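You operate a simulated robot arm through the tools that you are given. There is no shell and no other tool.

The job below is to be done with a simulated two-armed robot. You get a single attempt, and the scene is never put back.

Task
Disconnect the maroon trainer's battery, black clamp first.
Fine: ignition off and key into its holder before that; swing both clamps right up off their posts; leave the rest alone.

The check looks at the end state, three seconds after you hand in, the way a careful person would. Anything else that was tipped, shoved, dropped, spilled or broken makes it a failure.

Robot
Two 6-joint arms with fingered hands on one trunk that stands fixed in place. Base frame: the origin is at the foot of the trunk, x ahead of it, y to its left, z up. Readings come in m, rad, newtons and seconds.
The left shoulder is at [0.05, 0.17, 1.01], the right one opposite. With the tool pointing down near the work surface each hand reaches from about 0.4 to 0.72 m from the base axis, measured 20 degrees to its own side. Payload 3.5 kg a hand.
The TCP of each hand is the grasp point between the finger pads, 0.026 m short of the fingertips. In the tool frame z runs along the fingers and y along their closing line. The gripper opens to 0.132 m; its body begins 0.073 m behind the TCP. The gripper is a hand of 3 fingers: y runs from the thumb to the fingers, the wrist lies at [0, 0, -0.234] in the tool frame, and closing takes about 1.5 s.
Orientation is told as [roll, pitch, yaw] about the base's x, y, z axes, in that order, counted from this pose: with the fingers straight down and closing along the base's y, the tool's x points along the base's -x, its y along +y and its z along -z.

Tools
- The arms move only by the tool arm_command. It takes "left_steps", "right_steps" or both (then of equal length, played together; a hand with none holds still); each is a list of rows, each a list of 6 numbers: the turn, a rotation vector about the tool's x, y, z in units of 45 degrees (1.0 is 45 degrees), then the shift along the tool's x, y, z in units of 150 mm (1.0 is 150 mm). In form: [[wx, wy, wz, tx, ty, tz], ...]. A call has 1 to 20 rows; each row is the pose to reach, as a shift and turn from the pose commanded when the call began, along the tool's axes at that moment. "left_hand" and "right_hand" are, for a hand that has rows, the opening, from 0 (shut) to 1 (fully open), set as the call begins (left out, the last holds). A call with a number of a shift or a turn outside -1 to 1 is refused whole. A row lasts 0.2 s, in which the tool goes at most 0.05 m and 0.15 rad; a call with a longer step from one row to the next is refused whole, and so is a gripper value outside its range. A pose out of reach is approached as far as the arm can. The call stops where the force on the tool passes 90 N (or 10 N more than at its start, if that is more) or the arm is blocked; 0.2 s more then pass. The fingers move at their own pace (about 0.153 m/s each) and stop on an object; they squeeze with about 23 N. The grip force told is the motor's: it shows also when the fingers shut on nothing. Time passes only in rows, and 0.2 s behind the last, so rows that repeat a pose let the fingers close. It gives the time, the measured TCP pose, the force on the tool (base axes), the opening and the grip force at its end, in the units of the frame above (readings bear some noise), with the torque about the TCP (base axes, N m) and any sound that the robot's microphone picked up.
- Cameras (640 x 400 px; columns grow to the right, rows downward): "scene" is now at [0.0331, 0.0342, 1.6039]; the picture's right is [0.44, -0.90, 0.00], its down [-0.65, -0.31, -0.70] and it looks along [0.63, 0.30, -0.72] (base axes); focal length 341 px, centre (320, 200). "left" rides on the left gripper at [-0.061, 0.003, -0.092] in its tool frame; the picture's right is [-0.05, -1.00, 0.00], its down [0.83, -0.04, -0.55] and it looks along [0.55, -0.03, 0.83] (tool axes); focal length 230 px, centre (320, 200). "right" rides on the right gripper at [0.062, 0.003, -0.092] in its tool frame; the picture's right is [-0.05, 1.00, 0.00], its down [-0.83, -0.04, -0.56] and it looks along [-0.55, -0.03, 0.83] (tool axes); focal length 230 px, centre (320, 200).
- capture(camera): a new picture of that camera. No time passes.
- raise_lower(by): slides the trunk up (or, below 0, down) by that many m; the arms and the scene camera ride with it, the base frame stays. It gives what a move gives, with no picture.
- curl_fingers(finger1, finger2, thumb_bend, hand): sets how far each is bent, from 0 (flat) to 100 (curled in); at 30 the hand is open as for a grip, at 70 the pads meet at the TCP. One left out holds its place. A second passes; each finger stops where it meets its share of the squeeze, and holds until it gets a number again. A gripper value or a shape takes the hand back. It gives what a move gives, with no picture; readings hold the bend of each and the force on the fingers (four entries, about 0 where the hand has none), thumb and palm.
- hand_shape(shape, hand): the hand has 3 fingers and takes this shape, open, in about a second: jaw (thumb against the fingers, like two jaws); tri (thumb and two fingers); tip (a fingertip pinch); poke (one finger out to press); point (the index stretched); flat (the hand flat); cup (the hand cupped); fist (a fist). The gripper value then closes the fingers along that shape, each until it touches; the sizes above hold for jaw. It gives what a move gives, with no picture.
- aim_head(pan, tilt): turns the head with the scene camera to pan (to the left, within 1.501 rad either way) and tilt (down, from -0.506 to 1.204), counted from straight ahead of the robot. It gives what a move gives.
- pixel_to_xyz(camera, pixels): there is no depth. For up to 12 entries [column, row, z] of the newest picture of that camera ("zoom" is the newest enlarged one), the place [x, y] in the base frame at which the ray of that pixel passes the height z, good to about 0.002 m. No time passes.
- enlarge(camera, box): a new picture of the part [left, top, right, bottom] of that camera's present view, enlarged. No time passes.
- job_done(): hands the job in; it is judged then, once.

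Leave the grippers open and the arms clear of the work at the hand-in unless told otherwise.

The tools are called after "Request:" as a command line: name --argument value ..., lists and objects as JSON in quotes. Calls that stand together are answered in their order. arm_command: Moves the arms, as the interface text tells. Its arguments: {"type":"object","properties":{"left_steps":{"type":"array","items":{"type":"array","items":{"type":"number"}}},"left_hand":{"type":"number"},"right_steps":{"type":"array","items":{"type":"array","items":{"type":"number"}}},"right_hand":{"type":"number"}},"required":[]} The other tools are called the same way: raise_lower (by) moves the trunk up or down; hand_shape (shape, hand) gives the hand a shape; curl_fingers (finger1, finger2, thumb_bend, hand) moves the fingers one by one; aim_head (pan, tilt) turns the head that bears the scene camera; capture (camera) takes a picture; pixel_to_xyz (camera, pixels) gives the place at which the rays of pixels pass given heights; enlarge (camera, box) takes an enlarged picture of a part of a camera's view; job_done () hands the job in.

At the start:

```text
time_s: 0.0
left_ee_pos: [0.4584, 0.4742, 1.1109]
left_ee_rot: [0.003, -0.002, -0.001]
left_ft_force: [0.7, -0.7, 0.5]
left_moment: [-0.01, 0.03, -0.02]
left_finger_gap: 0.1317
left_gripper_force: 0.0
left_shape: jaw
left_bend: [30.0, 30.0, 30.0]
left_finger forces: [0.0, 0.0, 0.0, 0.0, 0.1, 0.0]
right_ee_pos: [0.669, 0.0192, 1.1255]
right_ee_rot: [0.001, -0.001, 0.0]
right_ft_force: [0.0, 0.1, 0.4]
right_moment: [-0.03, 0.0, 0.01]
right_finger_gap: 0.1318
right_gripper_force: 0.1
right_shape: jaw
right_bend: [30.0, 30.0, 30.0]
right_finger forces: [0.0, 0.0, 0.0, 0.0, 0.0, 0.1]
trunk travel left (down, up): [-0.625, 0.085]
head pan, tilt (commanded): [0.45, 0.801]
```

scene: 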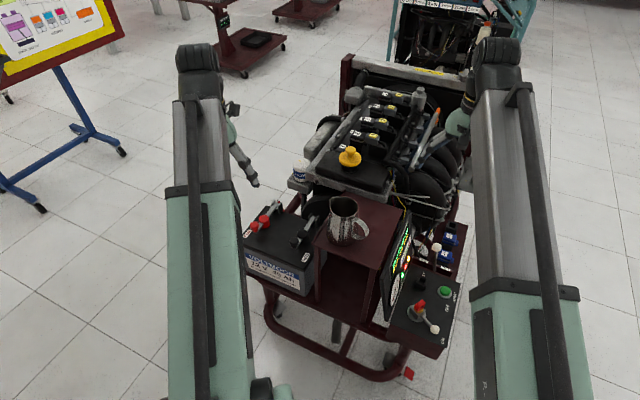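
right: 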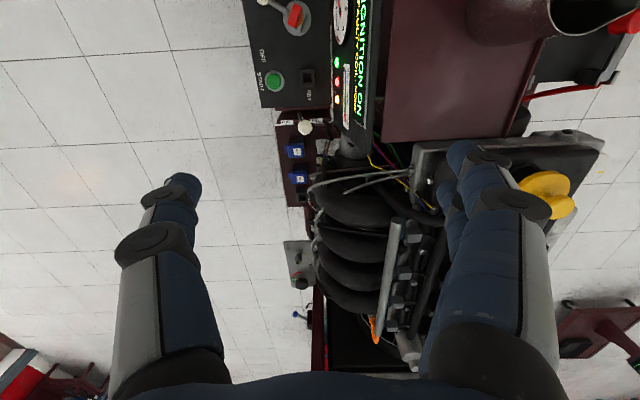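
left: 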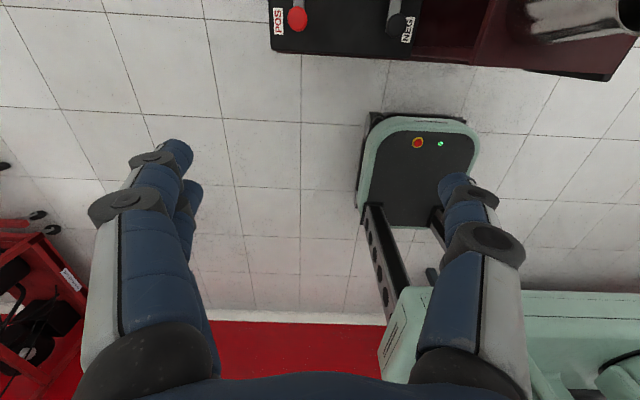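

I see the maroon trainer ahead, with its battery at the left around (280, 245) and the switch box with a red key around (420, 310). I'll take enlarged pictures of both before moving anything.

Request:
enlarge --camera "scene" --box '[370, 210, 490, 370]'

Request:
enlarge --camera "scene" --box '[230, 180, 390, 300]'

Request:
enlarge --camera "right" --box '[240, 0, 380, 210]'

```text
2.50 times, centred on (430, 290) of scene
```

zoom: 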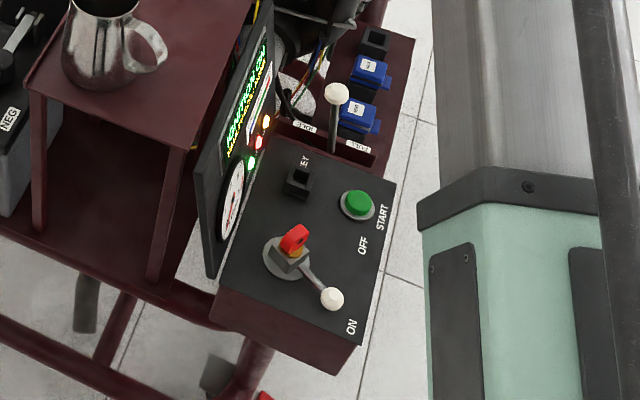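

```text
3.33 times, centred on (310, 240) of scene
```

zoom: 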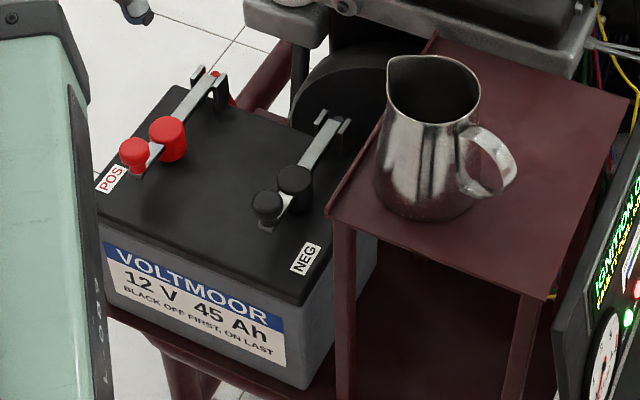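

```text
1.90 times, centred on (310, 105) of right
```

zoom: 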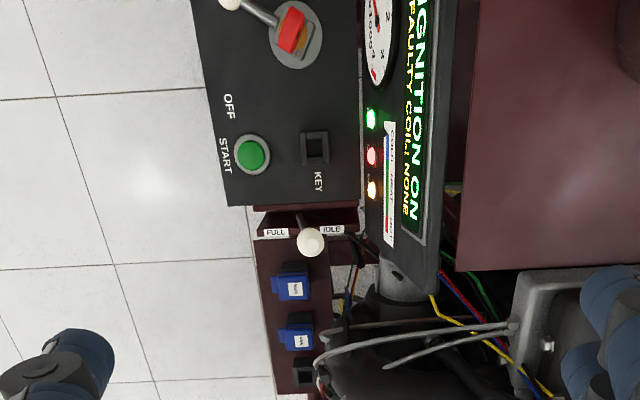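

The box top sits near z 0.65 (the green button triangulates to about x 0.67, y -0.085), and the black clamp knob to about (0.556, 0.369, 0.79). The lever with the white ball points to ON and the red key stands in its hub. Next I move the right hand back and down a little, over free air, so its camera sees the panel closely.

Request:
arm_command --right_steps '[[0, 0, 0, 0.17, -0.13, 0.1], [0, 0, 0, 0.34, -0.26, 0.2], [0, 0, 0, 0.51, -0.4, 0.3], [0, 0, 0, 0.68, -0.53, 0.4], [0, 0, 0, 0.85, -0.66, 0.5], [0, 0, 0, 1.0, -0.8, 0.6]]'

Request:
capture --camera "right"

Request:
capture --camera "scene"

```text
time_s: 1.4
left_ee_pos: [0.4591, 0.4721, 1.1122]
left_ee_rot: [0.001, -0.001, -0.001]
left_ft_force: [0.6, 0.1, 0.0]
left_moment: [0.01, -0.03, 0.03]
left_finger_gap: 0.1319
left_gripper_force: 0.0
left_shape: jaw
left_bend: [30.0, 30.0, 30.0]
left_finger forces: [0.0, 0.0, 0.0, 0.0, 0.0, 0.1]
right_ee_pos: [0.5204, -0.1037, 1.035]
right_ee_rot: [0.0, 0.0, 0.0]
right_ft_force: [0.0, 0.6, 0.7]
right_moment: [0.04, 0.02, -0.01]
right_finger_gap: 0.1319
right_gripper_force: 0.2
right_shape: jaw
right_bend: [30.0, 30.0, 30.0]
right_finger forces: [0.1, 0.1, 0.0, 0.1, 0.0, 0.1]
trunk travel left (down, up): [-0.625, 0.085]
head pan, tilt (commanded): [0.45, 0.801]
```

```text
taken
```

right: 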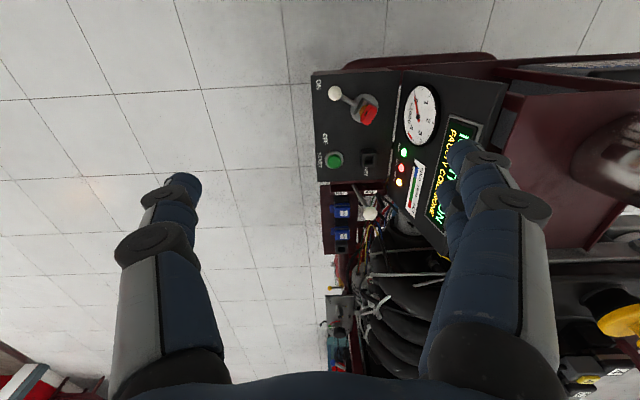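

```text
taken
```

scene: 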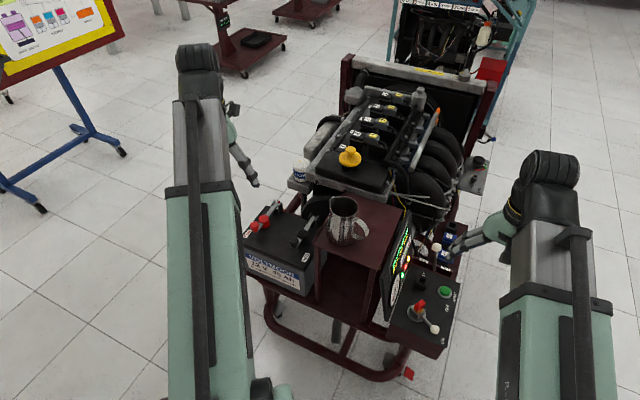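

From the right camera the panel is now at (360, 125). I enlarge it there and in the scene view to match the same points and measure heights.

Request:
enlarge --camera "right" --box '[300, 60, 428, 140]'

Request:
enlarge --camera "right" --box '[300, 115, 428, 195]'

Request:
enlarge --camera "scene" --box '[380, 260, 476, 320]'

Request:
enlarge --camera "scene" --box '[380, 290, 476, 350]'

```text
5.00 times, centred on (364, 100) of right
```

zoom: 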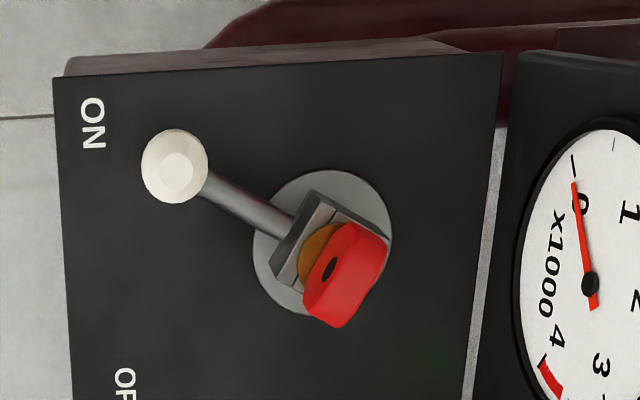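

```text
5.00 times, centred on (364, 155) of right
```

zoom: 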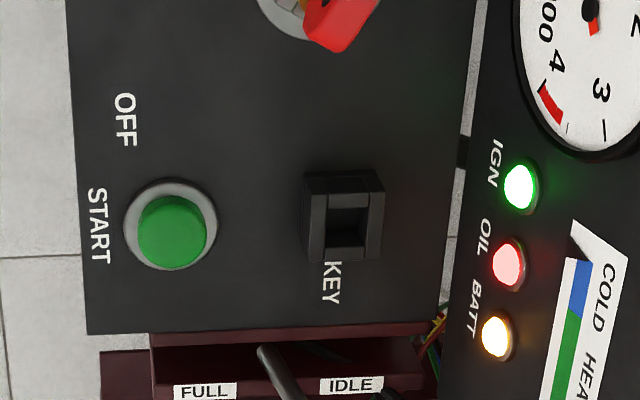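

```text
6.67 times, centred on (428, 290) of scene
```

zoom: 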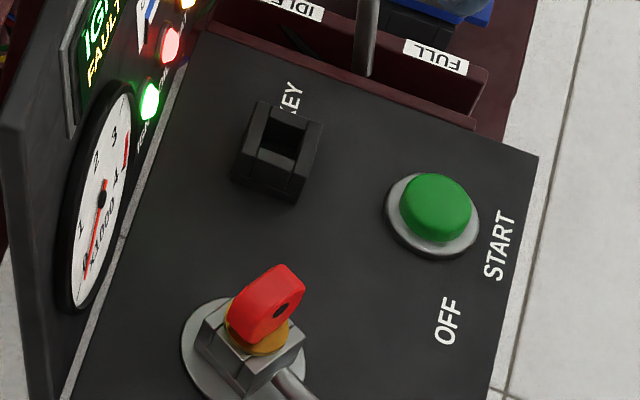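

```text
6.67 times, centred on (428, 320) of scene
```

zoom: 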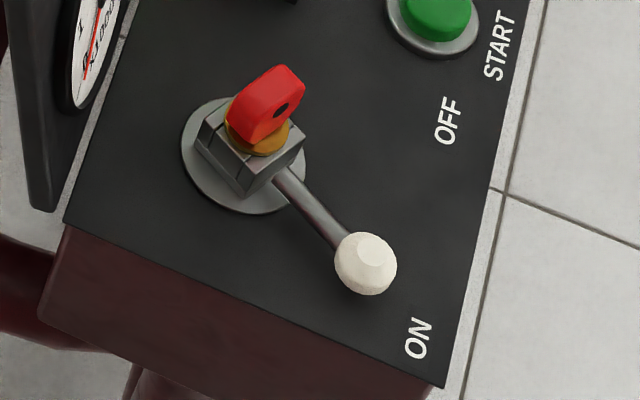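

The lever's ball is at scene-zoom (365, 263) pointing to ON, with OFF further round to the robot's right. I query rays for the panel corners, ball, key hole, button and holder in both cameras at two heights to triangulate.

Request:
pixel_to_xyz --camera "scene" --pixels '[[446.6, 348.2, 0.6], [446.6, 348.2, 0.7], [389.75, 323.3, 0.6], [389.75, 323.3, 0.7], [460.7, 283.55, 0.6], [460.7, 283.55, 0.7], [434.75, 329.45, 0.6], [434.75, 329.45, 0.7], [422.3, 306.65, 0.6], [422.3, 306.65, 0.7], [445.25, 290.75, 0.6], [445.25, 290.75, 0.7]]'

Request:
pixel_to_xyz --camera "right" --pixels '[[310.6, 75.6, 0.6], [310.6, 75.6, 0.7], [400.6, 70.4, 0.6], [400.6, 70.4, 0.7], [317.6, 181.6, 0.6], [317.6, 181.6, 0.7], [334.8, 93.2, 0.6], [334.8, 93.2, 0.7], [366, 113.6, 0.6], [366, 113.6, 0.7], [334.4, 161.4, 0.6], [334.4, 161.4, 0.7]]'

```text
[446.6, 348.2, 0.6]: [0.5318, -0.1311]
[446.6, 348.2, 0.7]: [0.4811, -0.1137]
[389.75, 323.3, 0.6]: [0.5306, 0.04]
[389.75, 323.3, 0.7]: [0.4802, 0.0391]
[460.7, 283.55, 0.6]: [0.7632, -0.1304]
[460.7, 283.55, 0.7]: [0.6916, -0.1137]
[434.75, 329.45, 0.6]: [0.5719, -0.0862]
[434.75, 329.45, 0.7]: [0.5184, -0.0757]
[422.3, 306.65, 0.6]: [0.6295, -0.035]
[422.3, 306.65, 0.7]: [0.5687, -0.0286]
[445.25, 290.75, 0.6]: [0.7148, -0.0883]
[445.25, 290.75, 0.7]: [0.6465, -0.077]
```

```text
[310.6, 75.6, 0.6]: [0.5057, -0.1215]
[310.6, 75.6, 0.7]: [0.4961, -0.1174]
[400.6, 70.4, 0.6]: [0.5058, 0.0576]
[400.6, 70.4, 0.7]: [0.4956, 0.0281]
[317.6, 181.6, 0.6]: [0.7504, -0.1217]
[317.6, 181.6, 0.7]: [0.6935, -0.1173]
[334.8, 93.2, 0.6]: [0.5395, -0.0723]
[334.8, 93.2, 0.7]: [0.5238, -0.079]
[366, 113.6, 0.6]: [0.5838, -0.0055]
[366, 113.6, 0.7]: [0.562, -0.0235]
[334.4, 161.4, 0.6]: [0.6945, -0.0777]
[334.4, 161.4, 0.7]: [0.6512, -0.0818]
```

Triangulated: panel top is level at z about 0.665, x 0.50 to 0.71, y -0.12 to 0.04. Ball at (0.527, -0.078, 0.683), key bow at about (0.558, -0.027, 0.72), START button at (0.663, -0.080). The OFF mark lies forward (+x), so I will push the ball forward with the closed fingers from the near side. First I lower the right hand in free air and shut the fingers, then look.

Request:
arm_command --right_steps '[[0, 0, 0, 0.1, 0.02, 0.2], [0, 0, 0, 0.2, 0.04, 0.4], [0, 0, 0, 0.3, 0.06, 0.6], [0, 0, 0, 0.4, 0.08, 0.8], [0, 0, 0, 0.5, 0.1, 1.0], [0, 0, 0, 0.5, 0.1, 1.0], [0, 0, 0, 0.5, 0.1, 1.0]]' --right_hand 0

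Request:
capture --camera "right"

Request:
capture --camera "scene"

```text
time_s: 3.0
left_ee_pos: [0.4584, 0.4719, 1.1129]
left_ee_rot: [0.003, 0.001, 0.0]
left_ft_force: [0.5, -0.1, 0.5]
left_moment: [-0.02, 0.01, 0.01]
left_finger_gap: 0.132
left_gripper_force: 0.0
left_shape: jaw
left_bend: [30.0, 30.0, 30.0]
left_finger forces: [0.0, 0.0, 0.1, 0.0, 0.1, 0.0]
right_ee_pos: [0.4646, -0.0839, 0.8858]
right_ee_rot: [0.0, 0.002, -0.001]
right_ft_force: [-0.1, 0.5, -1.2]
right_moment: [0.0, 0.01, 0.0]
right_finger_gap: 0.0
right_gripper_force: 22.8
right_shape: jaw
right_bend: [63.0, 63.0, 67.0]
right_finger forces: [0.0, 0.1, 0.0, 0.0, 0.2, 0.0]
right hand out of reach, approached as far as the arm can: row 4, 5, 6, 7
trunk travel left (down, up): [-0.625, 0.085]
head pan, tilt (commanded): [0.45, 0.801]
```

```text
taken
```

right: 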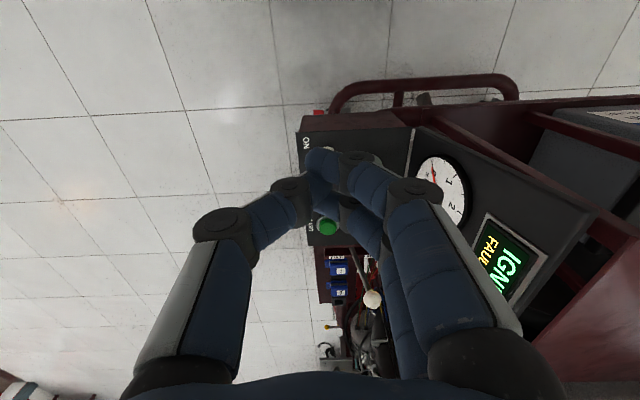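

```text
taken
```

scene: 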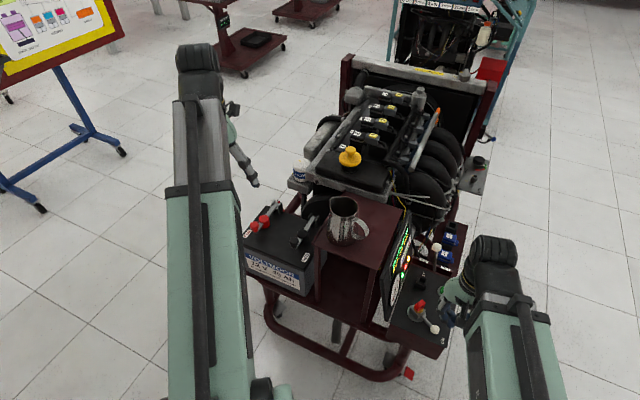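

The hand reached (0.465, -0.084, 0.886), the near limit of its reach, and the fingers are shut. I enlarge the views to judge the size of the closed finger cluster against the lever.

Request:
enlarge --camera "right" --box '[240, 100, 464, 240]'

Request:
enlarge --camera "scene" --box '[380, 230, 540, 330]'

```text
2.86 times, centred on (352, 170) of right
```

zoom: 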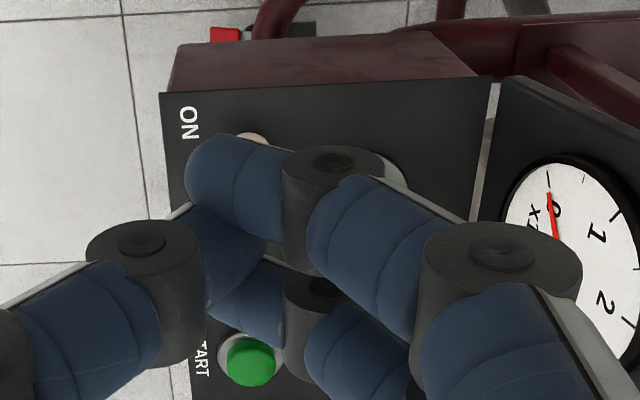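

```text
4.00 times, centred on (460, 280) of scene
```

zoom: 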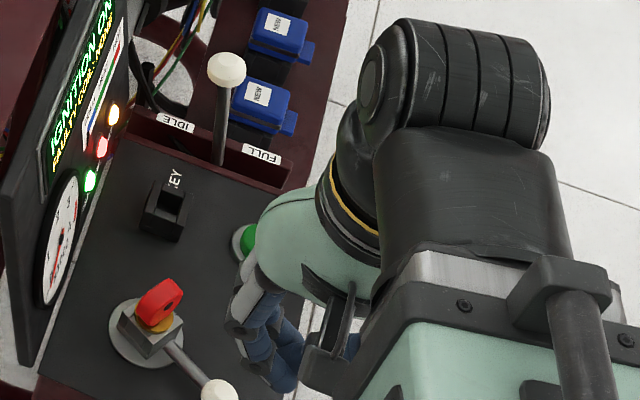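

The closed cluster is about 4 cm wide, and its +y knuckles would pass too close to the key if I pushed in this orientation. I will yaw the hand +90 degrees so the thumb leads in +x and the two fingers stay behind it, clear of the key. I turn it here in free air, a little further right.

Request:
arm_command --right_steps '[[0, 0, -0.17, -0.05, -0.05, 0], [0, 0, -0.34, -0.1, -0.1, 0], [0, 0, -0.51, -0.1, -0.15, 0], [0, 0, -0.68, -0.1, -0.2, 0], [0, 0, -0.85, -0.1, -0.2, 0], [0, 0, -1.0, -0.1, -0.2, 0]]'

Request:
arm_command --right_steps '[[0, 0, -0.17, 0, 0, 0], [0, 0, -0.34, 0, 0, 0], [0, 0, -0.51, 0, 0, 0], [0, 0, -0.68, 0, 0, 0], [0, 0, -0.85, 0, 0, 0], [0, 0, -1.0, 0, 0, 0]]'

Request:
capture --camera "right"

Request:
capture --camera "scene"

```text
time_s: 4.4
left_ee_pos: [0.4588, 0.4728, 1.1121]
left_ee_rot: [0.001, 0.0, 0.001]
left_ft_force: [-0.2, -0.5, 0.6]
left_moment: [0.02, 0.01, -0.04]
left_finger_gap: 0.1318
left_gripper_force: 0.1
left_shape: jaw
left_bend: [30.0, 30.0, 30.0]
left_finger forces: [0.0, 0.0, 0.0, 0.0, 0.1, 0.1]
right_ee_pos: [0.4799, -0.1128, 0.8862]
right_ee_rot: [0.0, -0.001, 0.787]
right_ft_force: [-0.2, -0.9, -0.4]
right_moment: [-0.01, 0.0, -0.01]
right_finger_gap: 0.0
right_gripper_force: 22.4
right_shape: jaw
right_bend: [63.0, 63.0, 67.0]
right_finger forces: [0.0, 0.0, 0.1, 0.0, 0.1, 0.1]
trunk travel left (down, up): [-0.625, 0.085]
head pan, tilt (commanded): [0.45, 0.801]
```

```text
time_s: 5.8
left_ee_pos: [0.4595, 0.4727, 1.1136]
left_ee_rot: [0.002, 0.002, 0.0]
left_ft_force: [0.8, -0.5, -0.1]
left_moment: [0.0, 0.0, -0.01]
left_finger_gap: 0.1319
left_gripper_force: 0.0
left_shape: jaw
left_bend: [30.0, 30.0, 30.0]
left_finger forces: [0.0, 0.1, 0.0, 0.0, 0.0, 0.0]
right_ee_pos: [0.4801, -0.1111, 0.8858]
right_ee_rot: [-0.001, 0.0, 1.573]
right_ft_force: [0.6, 0.2, -0.5]
right_moment: [-0.04, 0.0, 0.01]
right_finger_gap: 0.0001
right_gripper_force: 23.1
right_shape: jaw
right_bend: [63.0, 63.0, 67.0]
right_finger forces: [0.1, 0.1, 0.0, 0.0, 0.1, 0.0]
trunk travel left (down, up): [-0.625, 0.085]
head pan, tilt (commanded): [0.45, 0.801]
```

```text
taken
```

right: 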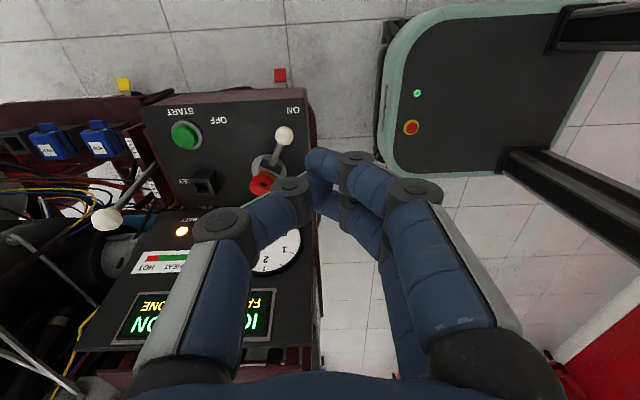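

```text
taken
```

scene: 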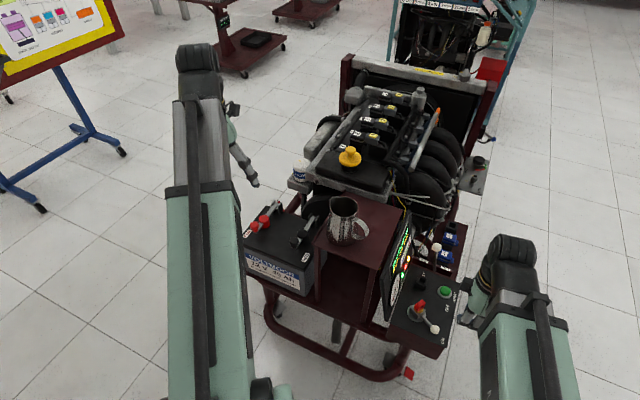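

The +90 degree turn worked; the right camera now looks in from the right with the ball at (283, 135). Next I lower the hand in front of the ball (x about 0.467, y about -0.085) to z 0.76, keeping the fingertips above ball height, and check.

Request:
arm_command --right_steps '[[0, 0, 0, -0.05, 0.03, 0.2], [0, 0, 0, -0.1, 0.06, 0.4], [0, 0, 0, -0.15, 0.09, 0.6], [0, 0, 0, -0.173, 0.09, 0.84], [0, 0, 0, -0.173, 0.09, 0.84]]'

Request:
capture --camera "right"

Request:
enlarge --camera "scene" --box '[380, 250, 540, 350]'

```text
time_s: 7.0
left_ee_pos: [0.4577, 0.4729, 1.1118]
left_ee_rot: [0.003, 0.0, 0.0]
left_ft_force: [-0.2, -0.7, 0.0]
left_moment: [0.0, -0.05, 0.0]
left_finger_gap: 0.132
left_gripper_force: 0.1
left_shape: jaw
left_bend: [30.0, 30.0, 30.0]
left_finger forces: [0.0, 0.1, 0.0, 0.0, 0.0, 0.0]
right_ee_pos: [0.4646, -0.0841, 0.759]
right_ee_rot: [-0.001, 0.001, 1.57]
right_ft_force: [0.0, 0.1, -0.5]
right_moment: [0.02, -0.02, 0.01]
right_finger_gap: 0.0001
right_gripper_force: 22.9
right_shape: jaw
right_bend: [63.0, 63.0, 67.0]
right_finger forces: [0.0, 0.0, 0.0, 0.0, 0.1, 0.0]
trunk travel left (down, up): [-0.625, 0.085]
head pan, tilt (commanded): [0.45, 0.801]
```

```text
taken
```

right: 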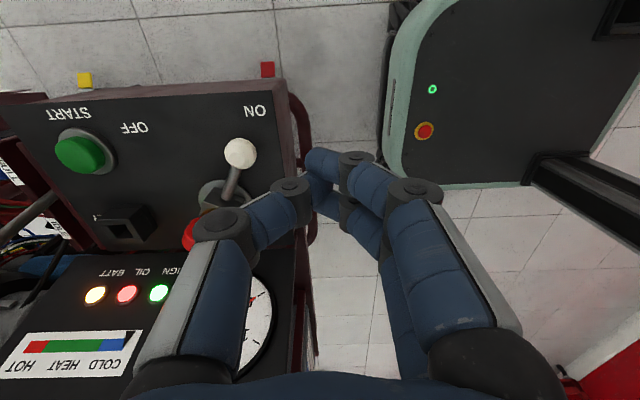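

```text
4.00 times, centred on (460, 300) of scene
```

zoom: 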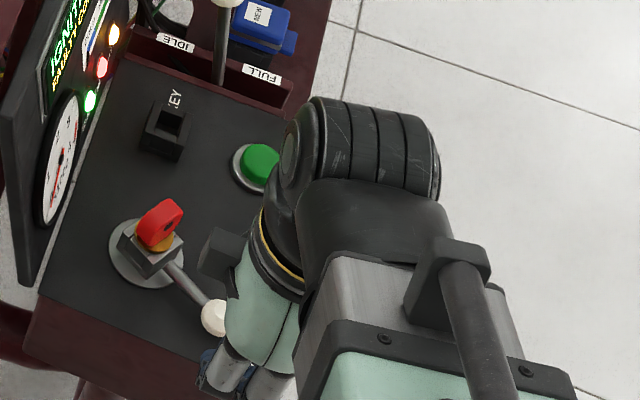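

The hand is at (0.465, -0.084, 0.759), thumb in line with the ball. I lower it to z 0.70 so the fingertips are about 1 cm above the panel level, just behind the ball.

Request:
arm_command --right_steps '[[0, 0, 0, 0, 0, 0.13], [0, 0, 0, 0, 0, 0.26], [0, 0, 0, 0, 0, 0.39], [0, 0, 0, 0, 0, 0.39]]'

Request:
capture --camera "right"

```text
time_s: 8.0
left_ee_pos: [0.4583, 0.4721, 1.1124]
left_ee_rot: [0.002, 0.0, 0.001]
left_ft_force: [0.3, -0.9, -0.9]
left_moment: [0.03, 0.04, 0.02]
left_finger_gap: 0.1319
left_gripper_force: 0.1
left_shape: jaw
left_bend: [30.0, 30.0, 30.0]
left_finger forces: [0.1, 0.1, 0.1, 0.1, 0.0, 0.1]
right_ee_pos: [0.4654, -0.0844, 0.7023]
right_ee_rot: [0.001, -0.001, 1.571]
right_ft_force: [0.0, -0.2, -0.8]
right_moment: [-0.01, -0.01, 0.02]
right_finger_gap: 0.0
right_gripper_force: 22.5
right_shape: jaw
right_bend: [63.0, 63.0, 67.0]
right_finger forces: [0.1, 0.1, 0.0, 0.0, 0.0, 0.0]
trunk travel left (down, up): [-0.625, 0.085]
head pan, tilt (commanded): [0.45, 0.801]
```

```text
taken
```

right: 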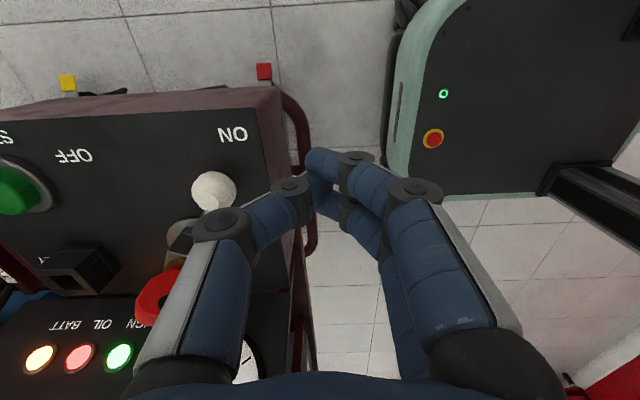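

The thumb sits just behind the ball, which shows at (213, 190). I check the ball and key position in this view before pushing.

Request:
pixel_to_xyz --camera "right" --pixels '[[213, 190, 0.683], [213, 190, 0.69], [290, 185, 0.7], [153, 308, 0.72], [178, 240, 0.67]]'

Request:
enlarge --camera "right" --box '[120, 110, 360, 260]'

```text
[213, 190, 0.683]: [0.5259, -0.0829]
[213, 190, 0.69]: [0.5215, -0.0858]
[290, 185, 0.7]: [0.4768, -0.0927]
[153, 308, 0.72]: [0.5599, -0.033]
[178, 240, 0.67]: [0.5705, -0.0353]
```

```text
2.67 times, centred on (240, 185) of right
```

zoom: 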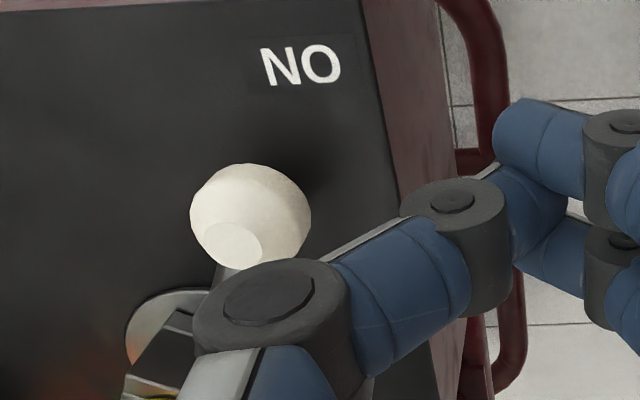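

The ball is at about (0.525, -0.081, 0.684), directly ahead of the thumb. I push forward (+x) in small steps of about 1.2 cm, 4.8 cm in all, then look.

Request:
arm_command --right_steps '[[0, 0, 0, 0, -0.08, 0], [0, 0, 0, 0, -0.16, 0], [0, 0, 0, 0, -0.24, 0], [0, 0, 0, 0, -0.32, 0]]'

Request:
capture --camera "right"

Request:
enlarge --camera "scene" --box '[380, 250, 540, 350]'

```text
time_s: 9.0
left_ee_pos: [0.4584, 0.4727, 1.112]
left_ee_rot: [0.003, -0.002, -0.001]
left_ft_force: [0.2, -0.4, -0.7]
left_moment: [0.0, 0.02, 0.0]
left_finger_gap: 0.1318
left_gripper_force: 0.1
left_shape: jaw
left_bend: [30.0, 30.0, 30.0]
left_finger forces: [0.0, 0.1, 0.0, 0.0, 0.0, 0.1]
right_ee_pos: [0.5149, -0.086, 0.7006]
right_ee_rot: [0.002, 0.001, 1.569]
right_ft_force: [-3.0, -1.8, 0.0]
right_moment: [-0.05, 0.05, -0.01]
right_finger_gap: 0.0
right_gripper_force: 23.0
right_shape: jaw
right_bend: [63.0, 63.0, 67.0]
right_finger forces: [0.0, 0.0, 0.0, 0.0, 0.1, 0.1]
trunk travel left (down, up): [-0.625, 0.085]
head pan, tilt (commanded): [0.45, 0.801]
```

```text
taken
```

right: 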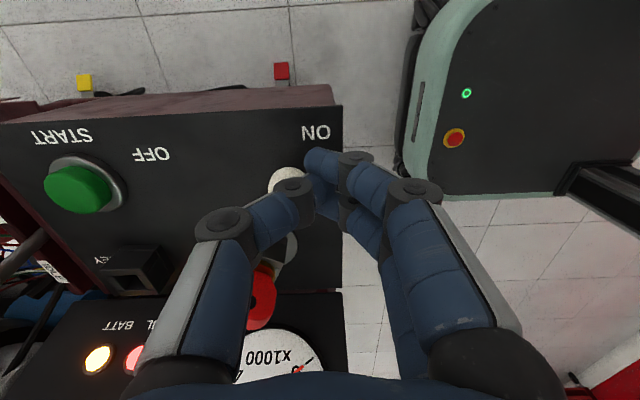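

```text
4.00 times, centred on (460, 300) of scene
```

zoom: 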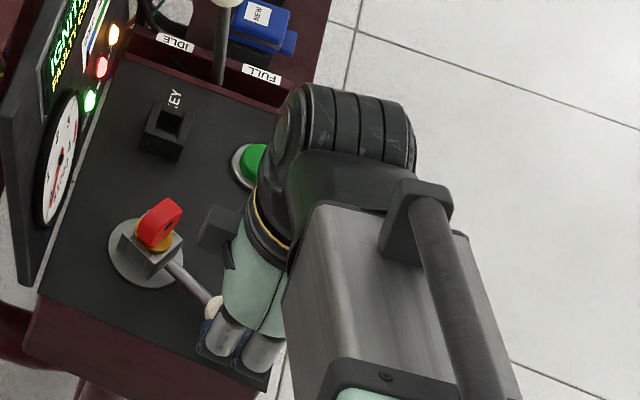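

A light contact of about 3 N has started. I enlarge to see how the ball sits against the thumb.

Request:
enlarge --camera "right" --box '[180, 130, 404, 270]'

Request:
enlarge --camera "scene" --box '[396, 290, 460, 350]'

```text
2.86 times, centred on (292, 200) of right
```

zoom: 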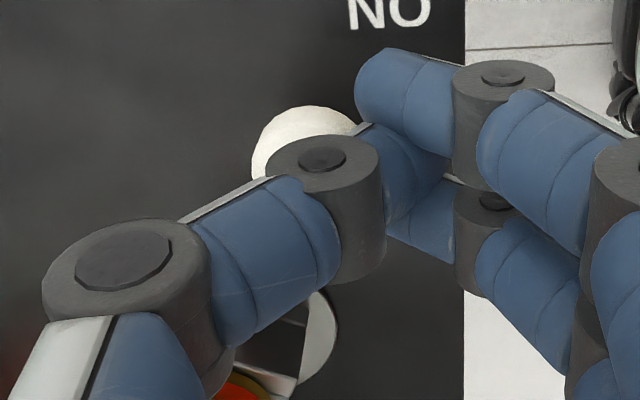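

```text
6.67 times, centred on (428, 320) of scene
```

zoom: 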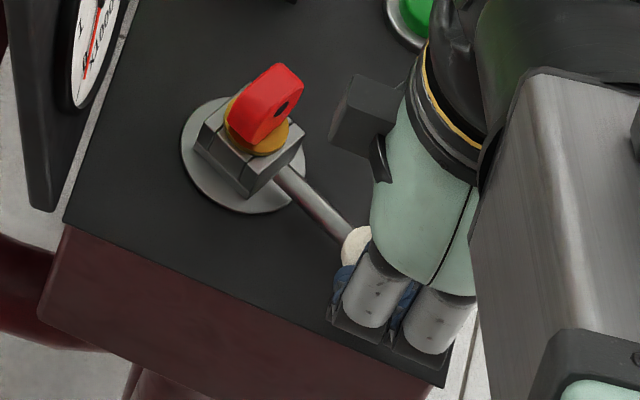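

The thumb is just touching the ball's near side and the lever has barely moved. I keep pushing forward in small steps.

Request:
arm_command --right_steps '[[0, 0, 0, 0, -0.07, 0], [0, 0, 0, 0, -0.14, 0], [0, 0, 0, 0, -0.21, 0]]'

Request:
enlarge --camera "right" --box '[180, 130, 404, 270]'

Request:
enlarge --camera "scene" --box '[396, 280, 476, 340]'

```text
time_s: 9.8
left_ee_pos: [0.4578, 0.4736, 1.1125]
left_ee_rot: [0.002, -0.001, 0.001]
left_ft_force: [0.4, -0.6, 0.0]
left_moment: [0.0, -0.03, 0.01]
left_finger_gap: 0.1319
left_gripper_force: 0.2
left_shape: jaw
left_bend: [30.0, 30.0, 30.0]
left_finger forces: [0.0, 0.0, 0.1, 0.1, 0.0, 0.0]
right_ee_pos: [0.5465, -0.0851, 0.7014]
right_ee_rot: [0.001, -0.002, 1.571]
right_ft_force: [-0.4, -0.3, -0.3]
right_moment: [0.02, -0.01, 0.0]
right_finger_gap: 0.0
right_gripper_force: 22.8
right_shape: jaw
right_bend: [63.0, 63.0, 67.0]
right_finger forces: [0.1, 0.0, 0.0, 0.0, 0.0, 0.0]
trunk travel left (down, up): [-0.625, 0.085]
head pan, tilt (commanded): [0.45, 0.801]
```

```text
2.86 times, centred on (292, 200) of right
```

zoom: 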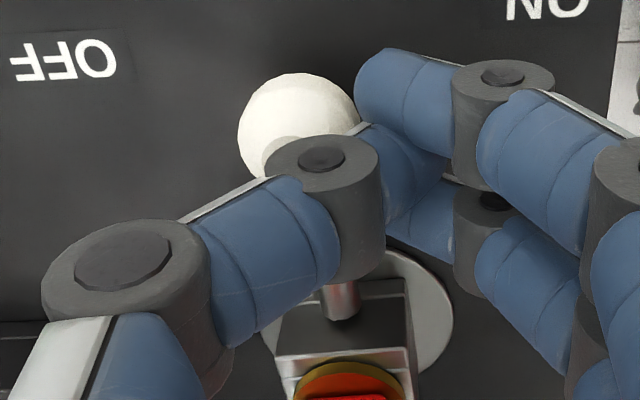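

```text
6.67 times, centred on (436, 310) of scene
```

zoom: 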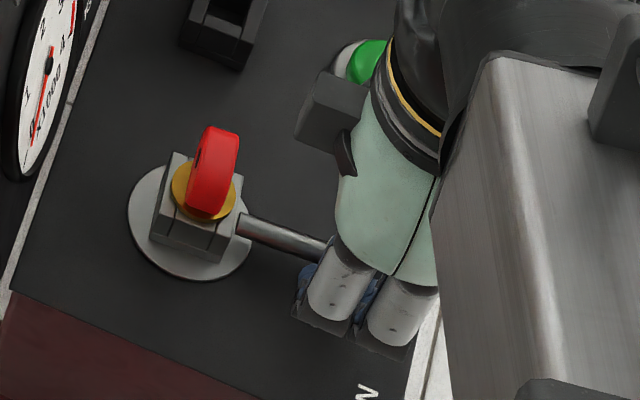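

The lever is turning with the key; the ball is now about halfway, pointing straight right. I push on another 3 cm toward OFF.

Request:
arm_command --right_steps '[[0, 0, 0, 0, -0.07, 0], [0, 0, 0, 0, -0.14, 0], [0, 0, 0, 0, -0.2, 0]]'

Request:
enlarge --camera "right" --box '[180, 130, 404, 270]'

Request:
enlarge --camera "scene" --box '[380, 260, 476, 320]'

```text
time_s: 10.6
left_ee_pos: [0.4584, 0.473, 1.1125]
left_ee_rot: [0.001, 0.0, 0.001]
left_ft_force: [-0.7, -0.2, 0.0]
left_moment: [-0.02, -0.02, -0.03]
left_finger_gap: 0.1318
left_gripper_force: 0.1
left_shape: jaw
left_bend: [30.0, 30.0, 30.0]
left_finger forces: [0.0, 0.1, 0.0, 0.1, 0.1, 0.1]
right_ee_pos: [0.5752, -0.0876, 0.6999]
right_ee_rot: [0.001, -0.001, 1.571]
right_ft_force: [-1.0, 0.1, 0.4]
right_moment: [0.01, 0.01, 0.0]
right_finger_gap: 0.0
right_gripper_force: 22.7
right_shape: jaw
right_bend: [63.0, 63.0, 67.0]
right_finger forces: [0.0, 0.1, 0.0, 0.1, 0.0, 0.0]
trunk travel left (down, up): [-0.625, 0.085]
head pan, tilt (commanded): [0.45, 0.801]
```

```text
2.86 times, centred on (292, 200) of right
```

zoom: 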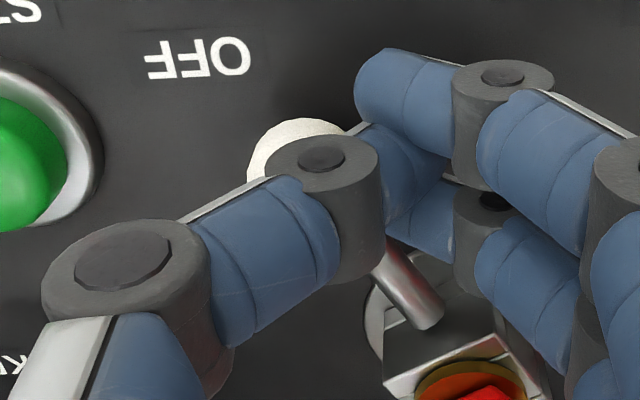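

```text
6.67 times, centred on (428, 290) of scene
```

zoom: 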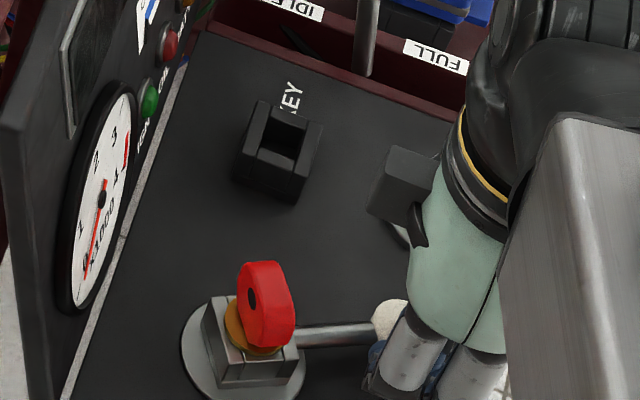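

The display and lamps have gone dark, so ignition has switched off. I measure the ball's present place to see if the lever is fully at the OFF mark.

Request:
pixel_to_xyz --camera "scene" --pixels '[[439.25, 308.75, 0.684], [416.45, 343.0, 0.67], [446.5, 308.2, 0.665]]'

Request:
arm_command --right_steps '[[0, 0, 0, 0, -0.04, 0], [0, 0, 0, 0, -0.08, 0]]'

Request:
enlarge --camera "scene" --box '[380, 260, 476, 320]'

```text
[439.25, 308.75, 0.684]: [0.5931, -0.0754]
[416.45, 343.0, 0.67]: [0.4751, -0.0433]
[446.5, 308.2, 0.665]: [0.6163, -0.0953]
```

```text
time_s: 11.2
left_ee_pos: [0.4564, 0.4721, 1.1136]
left_ee_rot: [0.003, -0.001, 0.001]
left_ft_force: [-1.1, -0.4, -0.2]
left_moment: [-0.02, 0.01, -0.01]
left_finger_gap: 0.1319
left_gripper_force: 0.1
left_shape: jaw
left_bend: [30.0, 30.0, 30.0]
left_finger forces: [0.1, 0.0, 0.0, 0.0, 0.0, 0.0]
right_ee_pos: [0.5837, -0.0862, 0.7012]
right_ee_rot: [0.001, 0.001, 1.572]
right_ft_force: [-19.7, -1.3, 5.7]
right_moment: [0.05, 0.37, 0.14]
right_finger_gap: 0.0
right_gripper_force: 23.3
right_shape: jaw
right_bend: [64.0, 63.0, 67.0]
right_finger forces: [0.0, 20.7, 0.0, 0.0, 0.0, 0.1]
trunk travel left (down, up): [-0.625, 0.085]
head pan, tilt (commanded): [0.45, 0.801]
```

```text
6.67 times, centred on (428, 290) of scene
```

zoom: 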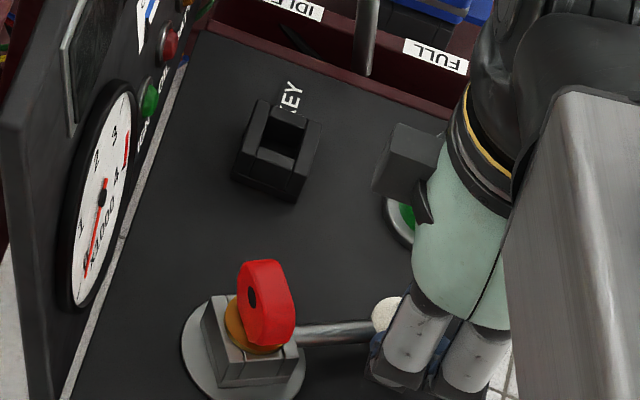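

The force rose to about 20 N with the ball staying near (0.594, -0.076): the lever is against its OFF stop. I back off the same way and rise straight up.

Request:
arm_command --right_steps '[[0, 0, 0, 0, 0.1, 0], [0, 0, 0, 0, 0.2, 0], [0, 0, 0, 0, 0.3, 0], [0, 0, 0, 0, 0.3, -0.3], [0, 0, 0, 0, 0.3, -0.6], [0, 0, 0, 0, 0.3, -0.9]]'

Request:
capture --camera "right"

Request:
enlarge --camera "scene" --box '[380, 250, 476, 310]'

Request:
enlarge --camera "scene" --box '[380, 280, 476, 340]'

```text
time_s: 12.6
left_ee_pos: [0.4584, 0.4732, 1.1118]
left_ee_rot: [0.001, 0.0, 0.0]
left_ft_force: [0.3, 0.5, 0.0]
left_moment: [-0.03, -0.02, -0.03]
left_finger_gap: 0.132
left_gripper_force: 0.0
left_shape: jaw
left_bend: [30.0, 30.0, 30.0]
left_finger forces: [0.0, 0.0, 0.0, 0.0, 0.1, 0.1]
right_ee_pos: [0.5431, -0.086, 0.8363]
right_ee_rot: [0.0, 0.0, 1.572]
right_ft_force: [0.7, 0.5, -1.0]
right_moment: [-0.03, 0.01, -0.01]
right_finger_gap: 0.0
right_gripper_force: 22.8
right_shape: jaw
right_bend: [64.0, 63.0, 67.0]
right_finger forces: [0.0, 0.1, 0.0, 0.0, 0.0, 0.0]
trunk travel left (down, up): [-0.625, 0.085]
head pan, tilt (commanded): [0.45, 0.801]
```

```text
taken
```

right: 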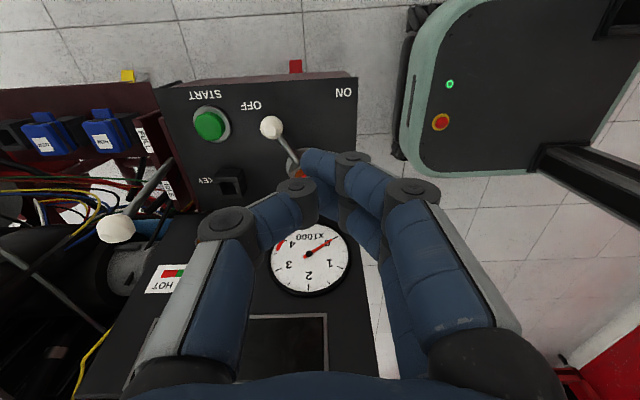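

```text
6.67 times, centred on (428, 280) of scene
```

zoom: 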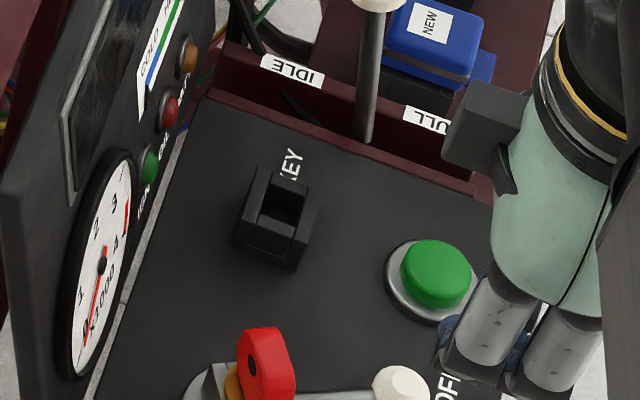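

```text
6.67 times, centred on (428, 310) of scene
```

zoom: 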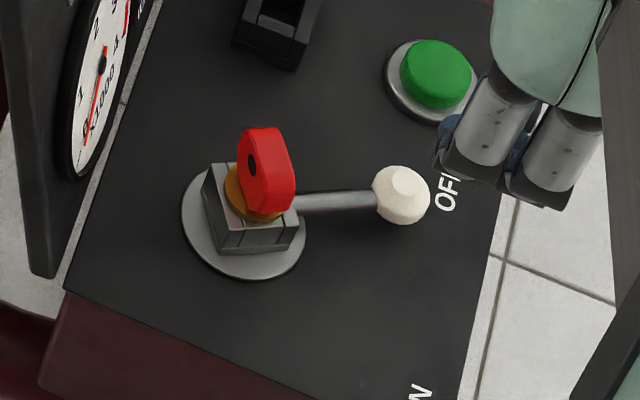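

The ball points at OFF and the red bow now stands with its flat faces along the lever line (about 35 degrees off -y). I open the hand half-way and turn it to about +35 degrees yaw above the key at z 0.836 to line the jaws up with the bow.

Request:
arm_command --right_steps '[[0, 0, 0.16, -0.06, -0.02, 0], [0, 0, 0.32, -0.12, -0.04, 0], [0, 0, 0.48, -0.18, -0.06, 0], [0, 0, 0.64, -0.25, -0.08, 0], [0, 0, 0.8, -0.32, -0.1, 0], [0, 0, 0.96, -0.39, -0.107, 0]]' --right_hand 0.5

Request:
arm_command --right_steps '[[0, 0, 0.13, 0, 0, 0], [0, 0, 0.27, 0, 0, 0], [0, 0, 0.27, 0, 0, 0]]'

Request:
capture --camera "right"

Request:
enlarge --camera "scene" --box '[380, 240, 540, 340]'

```text
time_s: 14.0
left_ee_pos: [0.4586, 0.4729, 1.111]
left_ee_rot: [0.001, 0.002, 0.002]
left_ft_force: [-0.3, -0.5, -0.2]
left_moment: [0.01, 0.0, 0.0]
left_finger_gap: 0.1317
left_gripper_force: 0.0
left_shape: jaw
left_bend: [30.0, 30.0, 30.0]
left_finger forces: [0.0, 0.1, 0.1, 0.0, 0.0, 0.1]
right_ee_pos: [0.558, -0.0278, 0.8359]
right_ee_rot: [0.001, -0.001, 0.815]
right_ft_force: [0.6, 0.4, 0.8]
right_moment: [0.0, 0.0, 0.01]
right_finger_gap: 0.0659
right_gripper_force: 0.1
right_shape: jaw
right_bend: [73.0, 73.0, 70.0]
right_finger forces: [0.0, 0.0, 0.0, 0.0, 0.0, 0.0]
trunk travel left (down, up): [-0.625, 0.085]
head pan, tilt (commanded): [0.45, 0.801]
```

```text
time_s: 14.8
left_ee_pos: [0.4588, 0.473, 1.1119]
left_ee_rot: [0.003, 0.0, -0.001]
left_ft_force: [-0.1, 0.3, 0.0]
left_moment: [0.02, -0.04, -0.01]
left_finger_gap: 0.132
left_gripper_force: 0.1
left_shape: jaw
left_bend: [30.0, 30.0, 30.0]
left_finger forces: [0.0, 0.0, 0.1, 0.1, 0.0, 0.1]
right_ee_pos: [0.5585, -0.0274, 0.8354]
right_ee_rot: [-0.002, 0.001, 0.604]
right_ft_force: [0.0, 0.1, 0.7]
right_moment: [-0.01, 0.01, -0.01]
right_finger_gap: 0.0657
right_gripper_force: 0.1
right_shape: jaw
right_bend: [73.0, 73.0, 70.0]
right_finger forces: [0.0, 0.1, 0.0, 0.1, 0.1, 0.0]
trunk travel left (down, up): [-0.625, 0.085]
head pan, tilt (commanded): [0.45, 0.801]
```

```text
taken
```

right: 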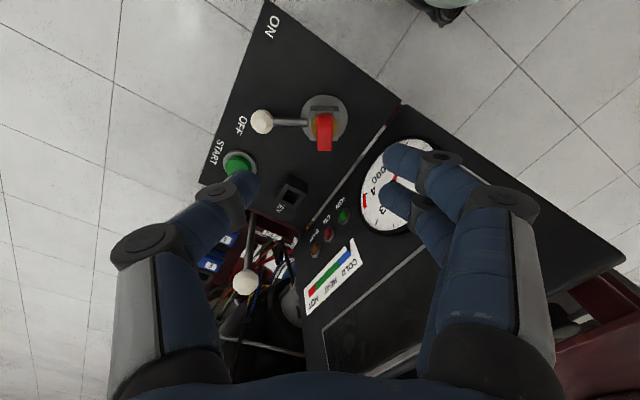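

```text
4.00 times, centred on (460, 290) of scene
```

zoom: 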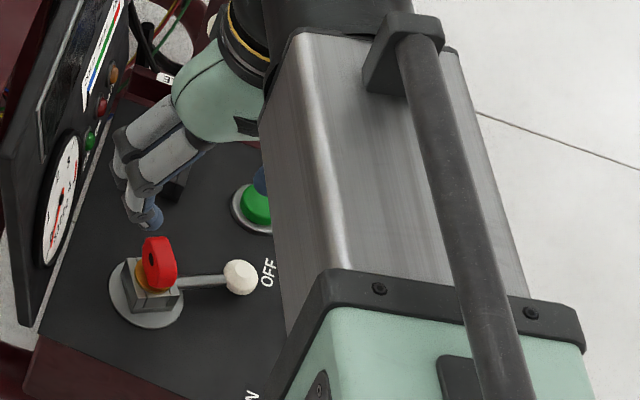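

The bow at (325, 132) is lined up: its faces are square to the jaws' closing line and the rod runs horizontally to the ball at (262, 121). I enlarge to measure the key and holder, and check the gauge panel's slope for clearance.

Request:
enlarge --camera "right" --box '[240, 80, 400, 180]'

Request:
enlarge --camera "right" --box '[240, 150, 352, 220]'

Request:
pixel_to_xyz --camera "right" --pixels '[[395, 178, 0.7], [395, 178, 0.8], [395, 110, 0.665], [310, 225, 0.665], [327, 130, 0.72], [327, 130, 0.73]]'

Request:
pixel_to_xyz --camera "scene" --pixels '[[395, 290, 0.7], [395, 290, 0.8]]'

```text
4.00 times, centred on (320, 130) of right
```

zoom: 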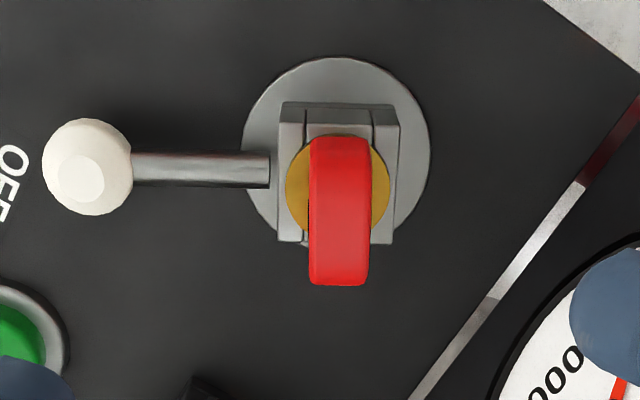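

```text
5.71 times, centred on (296, 185) of right
```

zoom: 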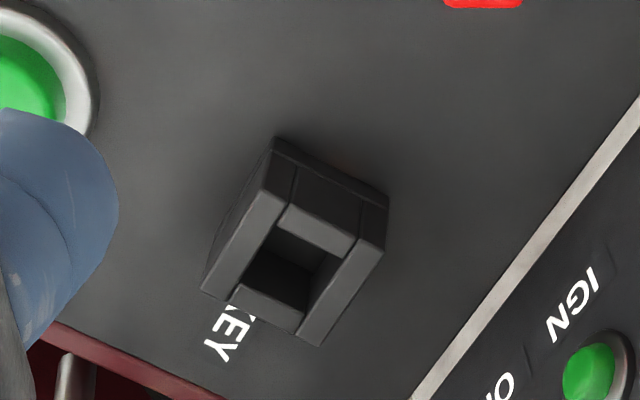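

```text
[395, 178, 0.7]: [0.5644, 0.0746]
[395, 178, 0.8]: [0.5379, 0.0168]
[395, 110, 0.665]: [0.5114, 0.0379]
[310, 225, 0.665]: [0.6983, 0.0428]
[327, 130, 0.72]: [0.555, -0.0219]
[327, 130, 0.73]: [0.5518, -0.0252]
```

```text
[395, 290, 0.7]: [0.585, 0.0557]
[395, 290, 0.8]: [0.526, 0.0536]
```

The gauge centre comes out near (0.56, 0.055, 0.734), so the display plate is steep. I check its upper edge height to be sure the hand body stays clear of it.

Request:
pixel_to_xyz --camera "right" --pixels '[[625, 262, 0.75], [625, 262, 0.8], [625, 262, 0.85], [437, 208, 0.75], [437, 208, 0.8]]'

Request:
enlarge --camera "scene" --box '[352, 200, 432, 330]'

Request:
enlarge --camera "right" --box '[290, 90, 640, 400]'

```text
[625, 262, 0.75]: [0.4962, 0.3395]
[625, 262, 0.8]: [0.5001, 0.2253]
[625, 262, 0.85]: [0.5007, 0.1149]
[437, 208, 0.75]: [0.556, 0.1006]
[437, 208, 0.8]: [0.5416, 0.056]
```

```text
3.08 times, centred on (392, 265) of scene
```

zoom: 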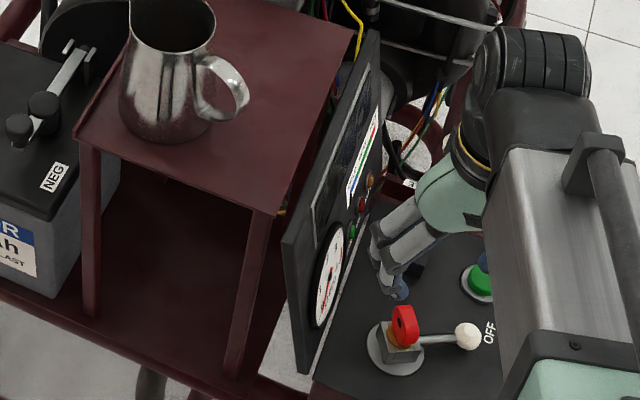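

```text
1.29 times, centred on (465, 245) of right
```

zoom: 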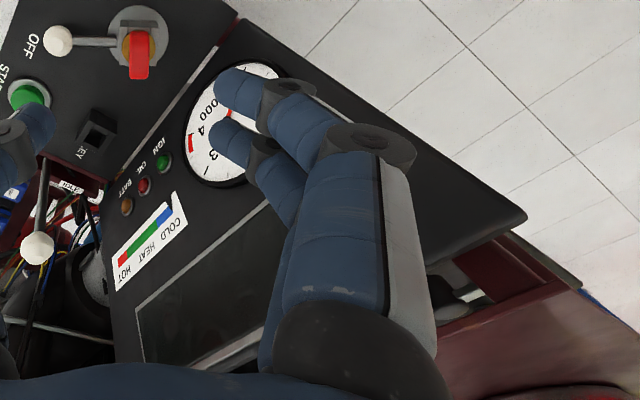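

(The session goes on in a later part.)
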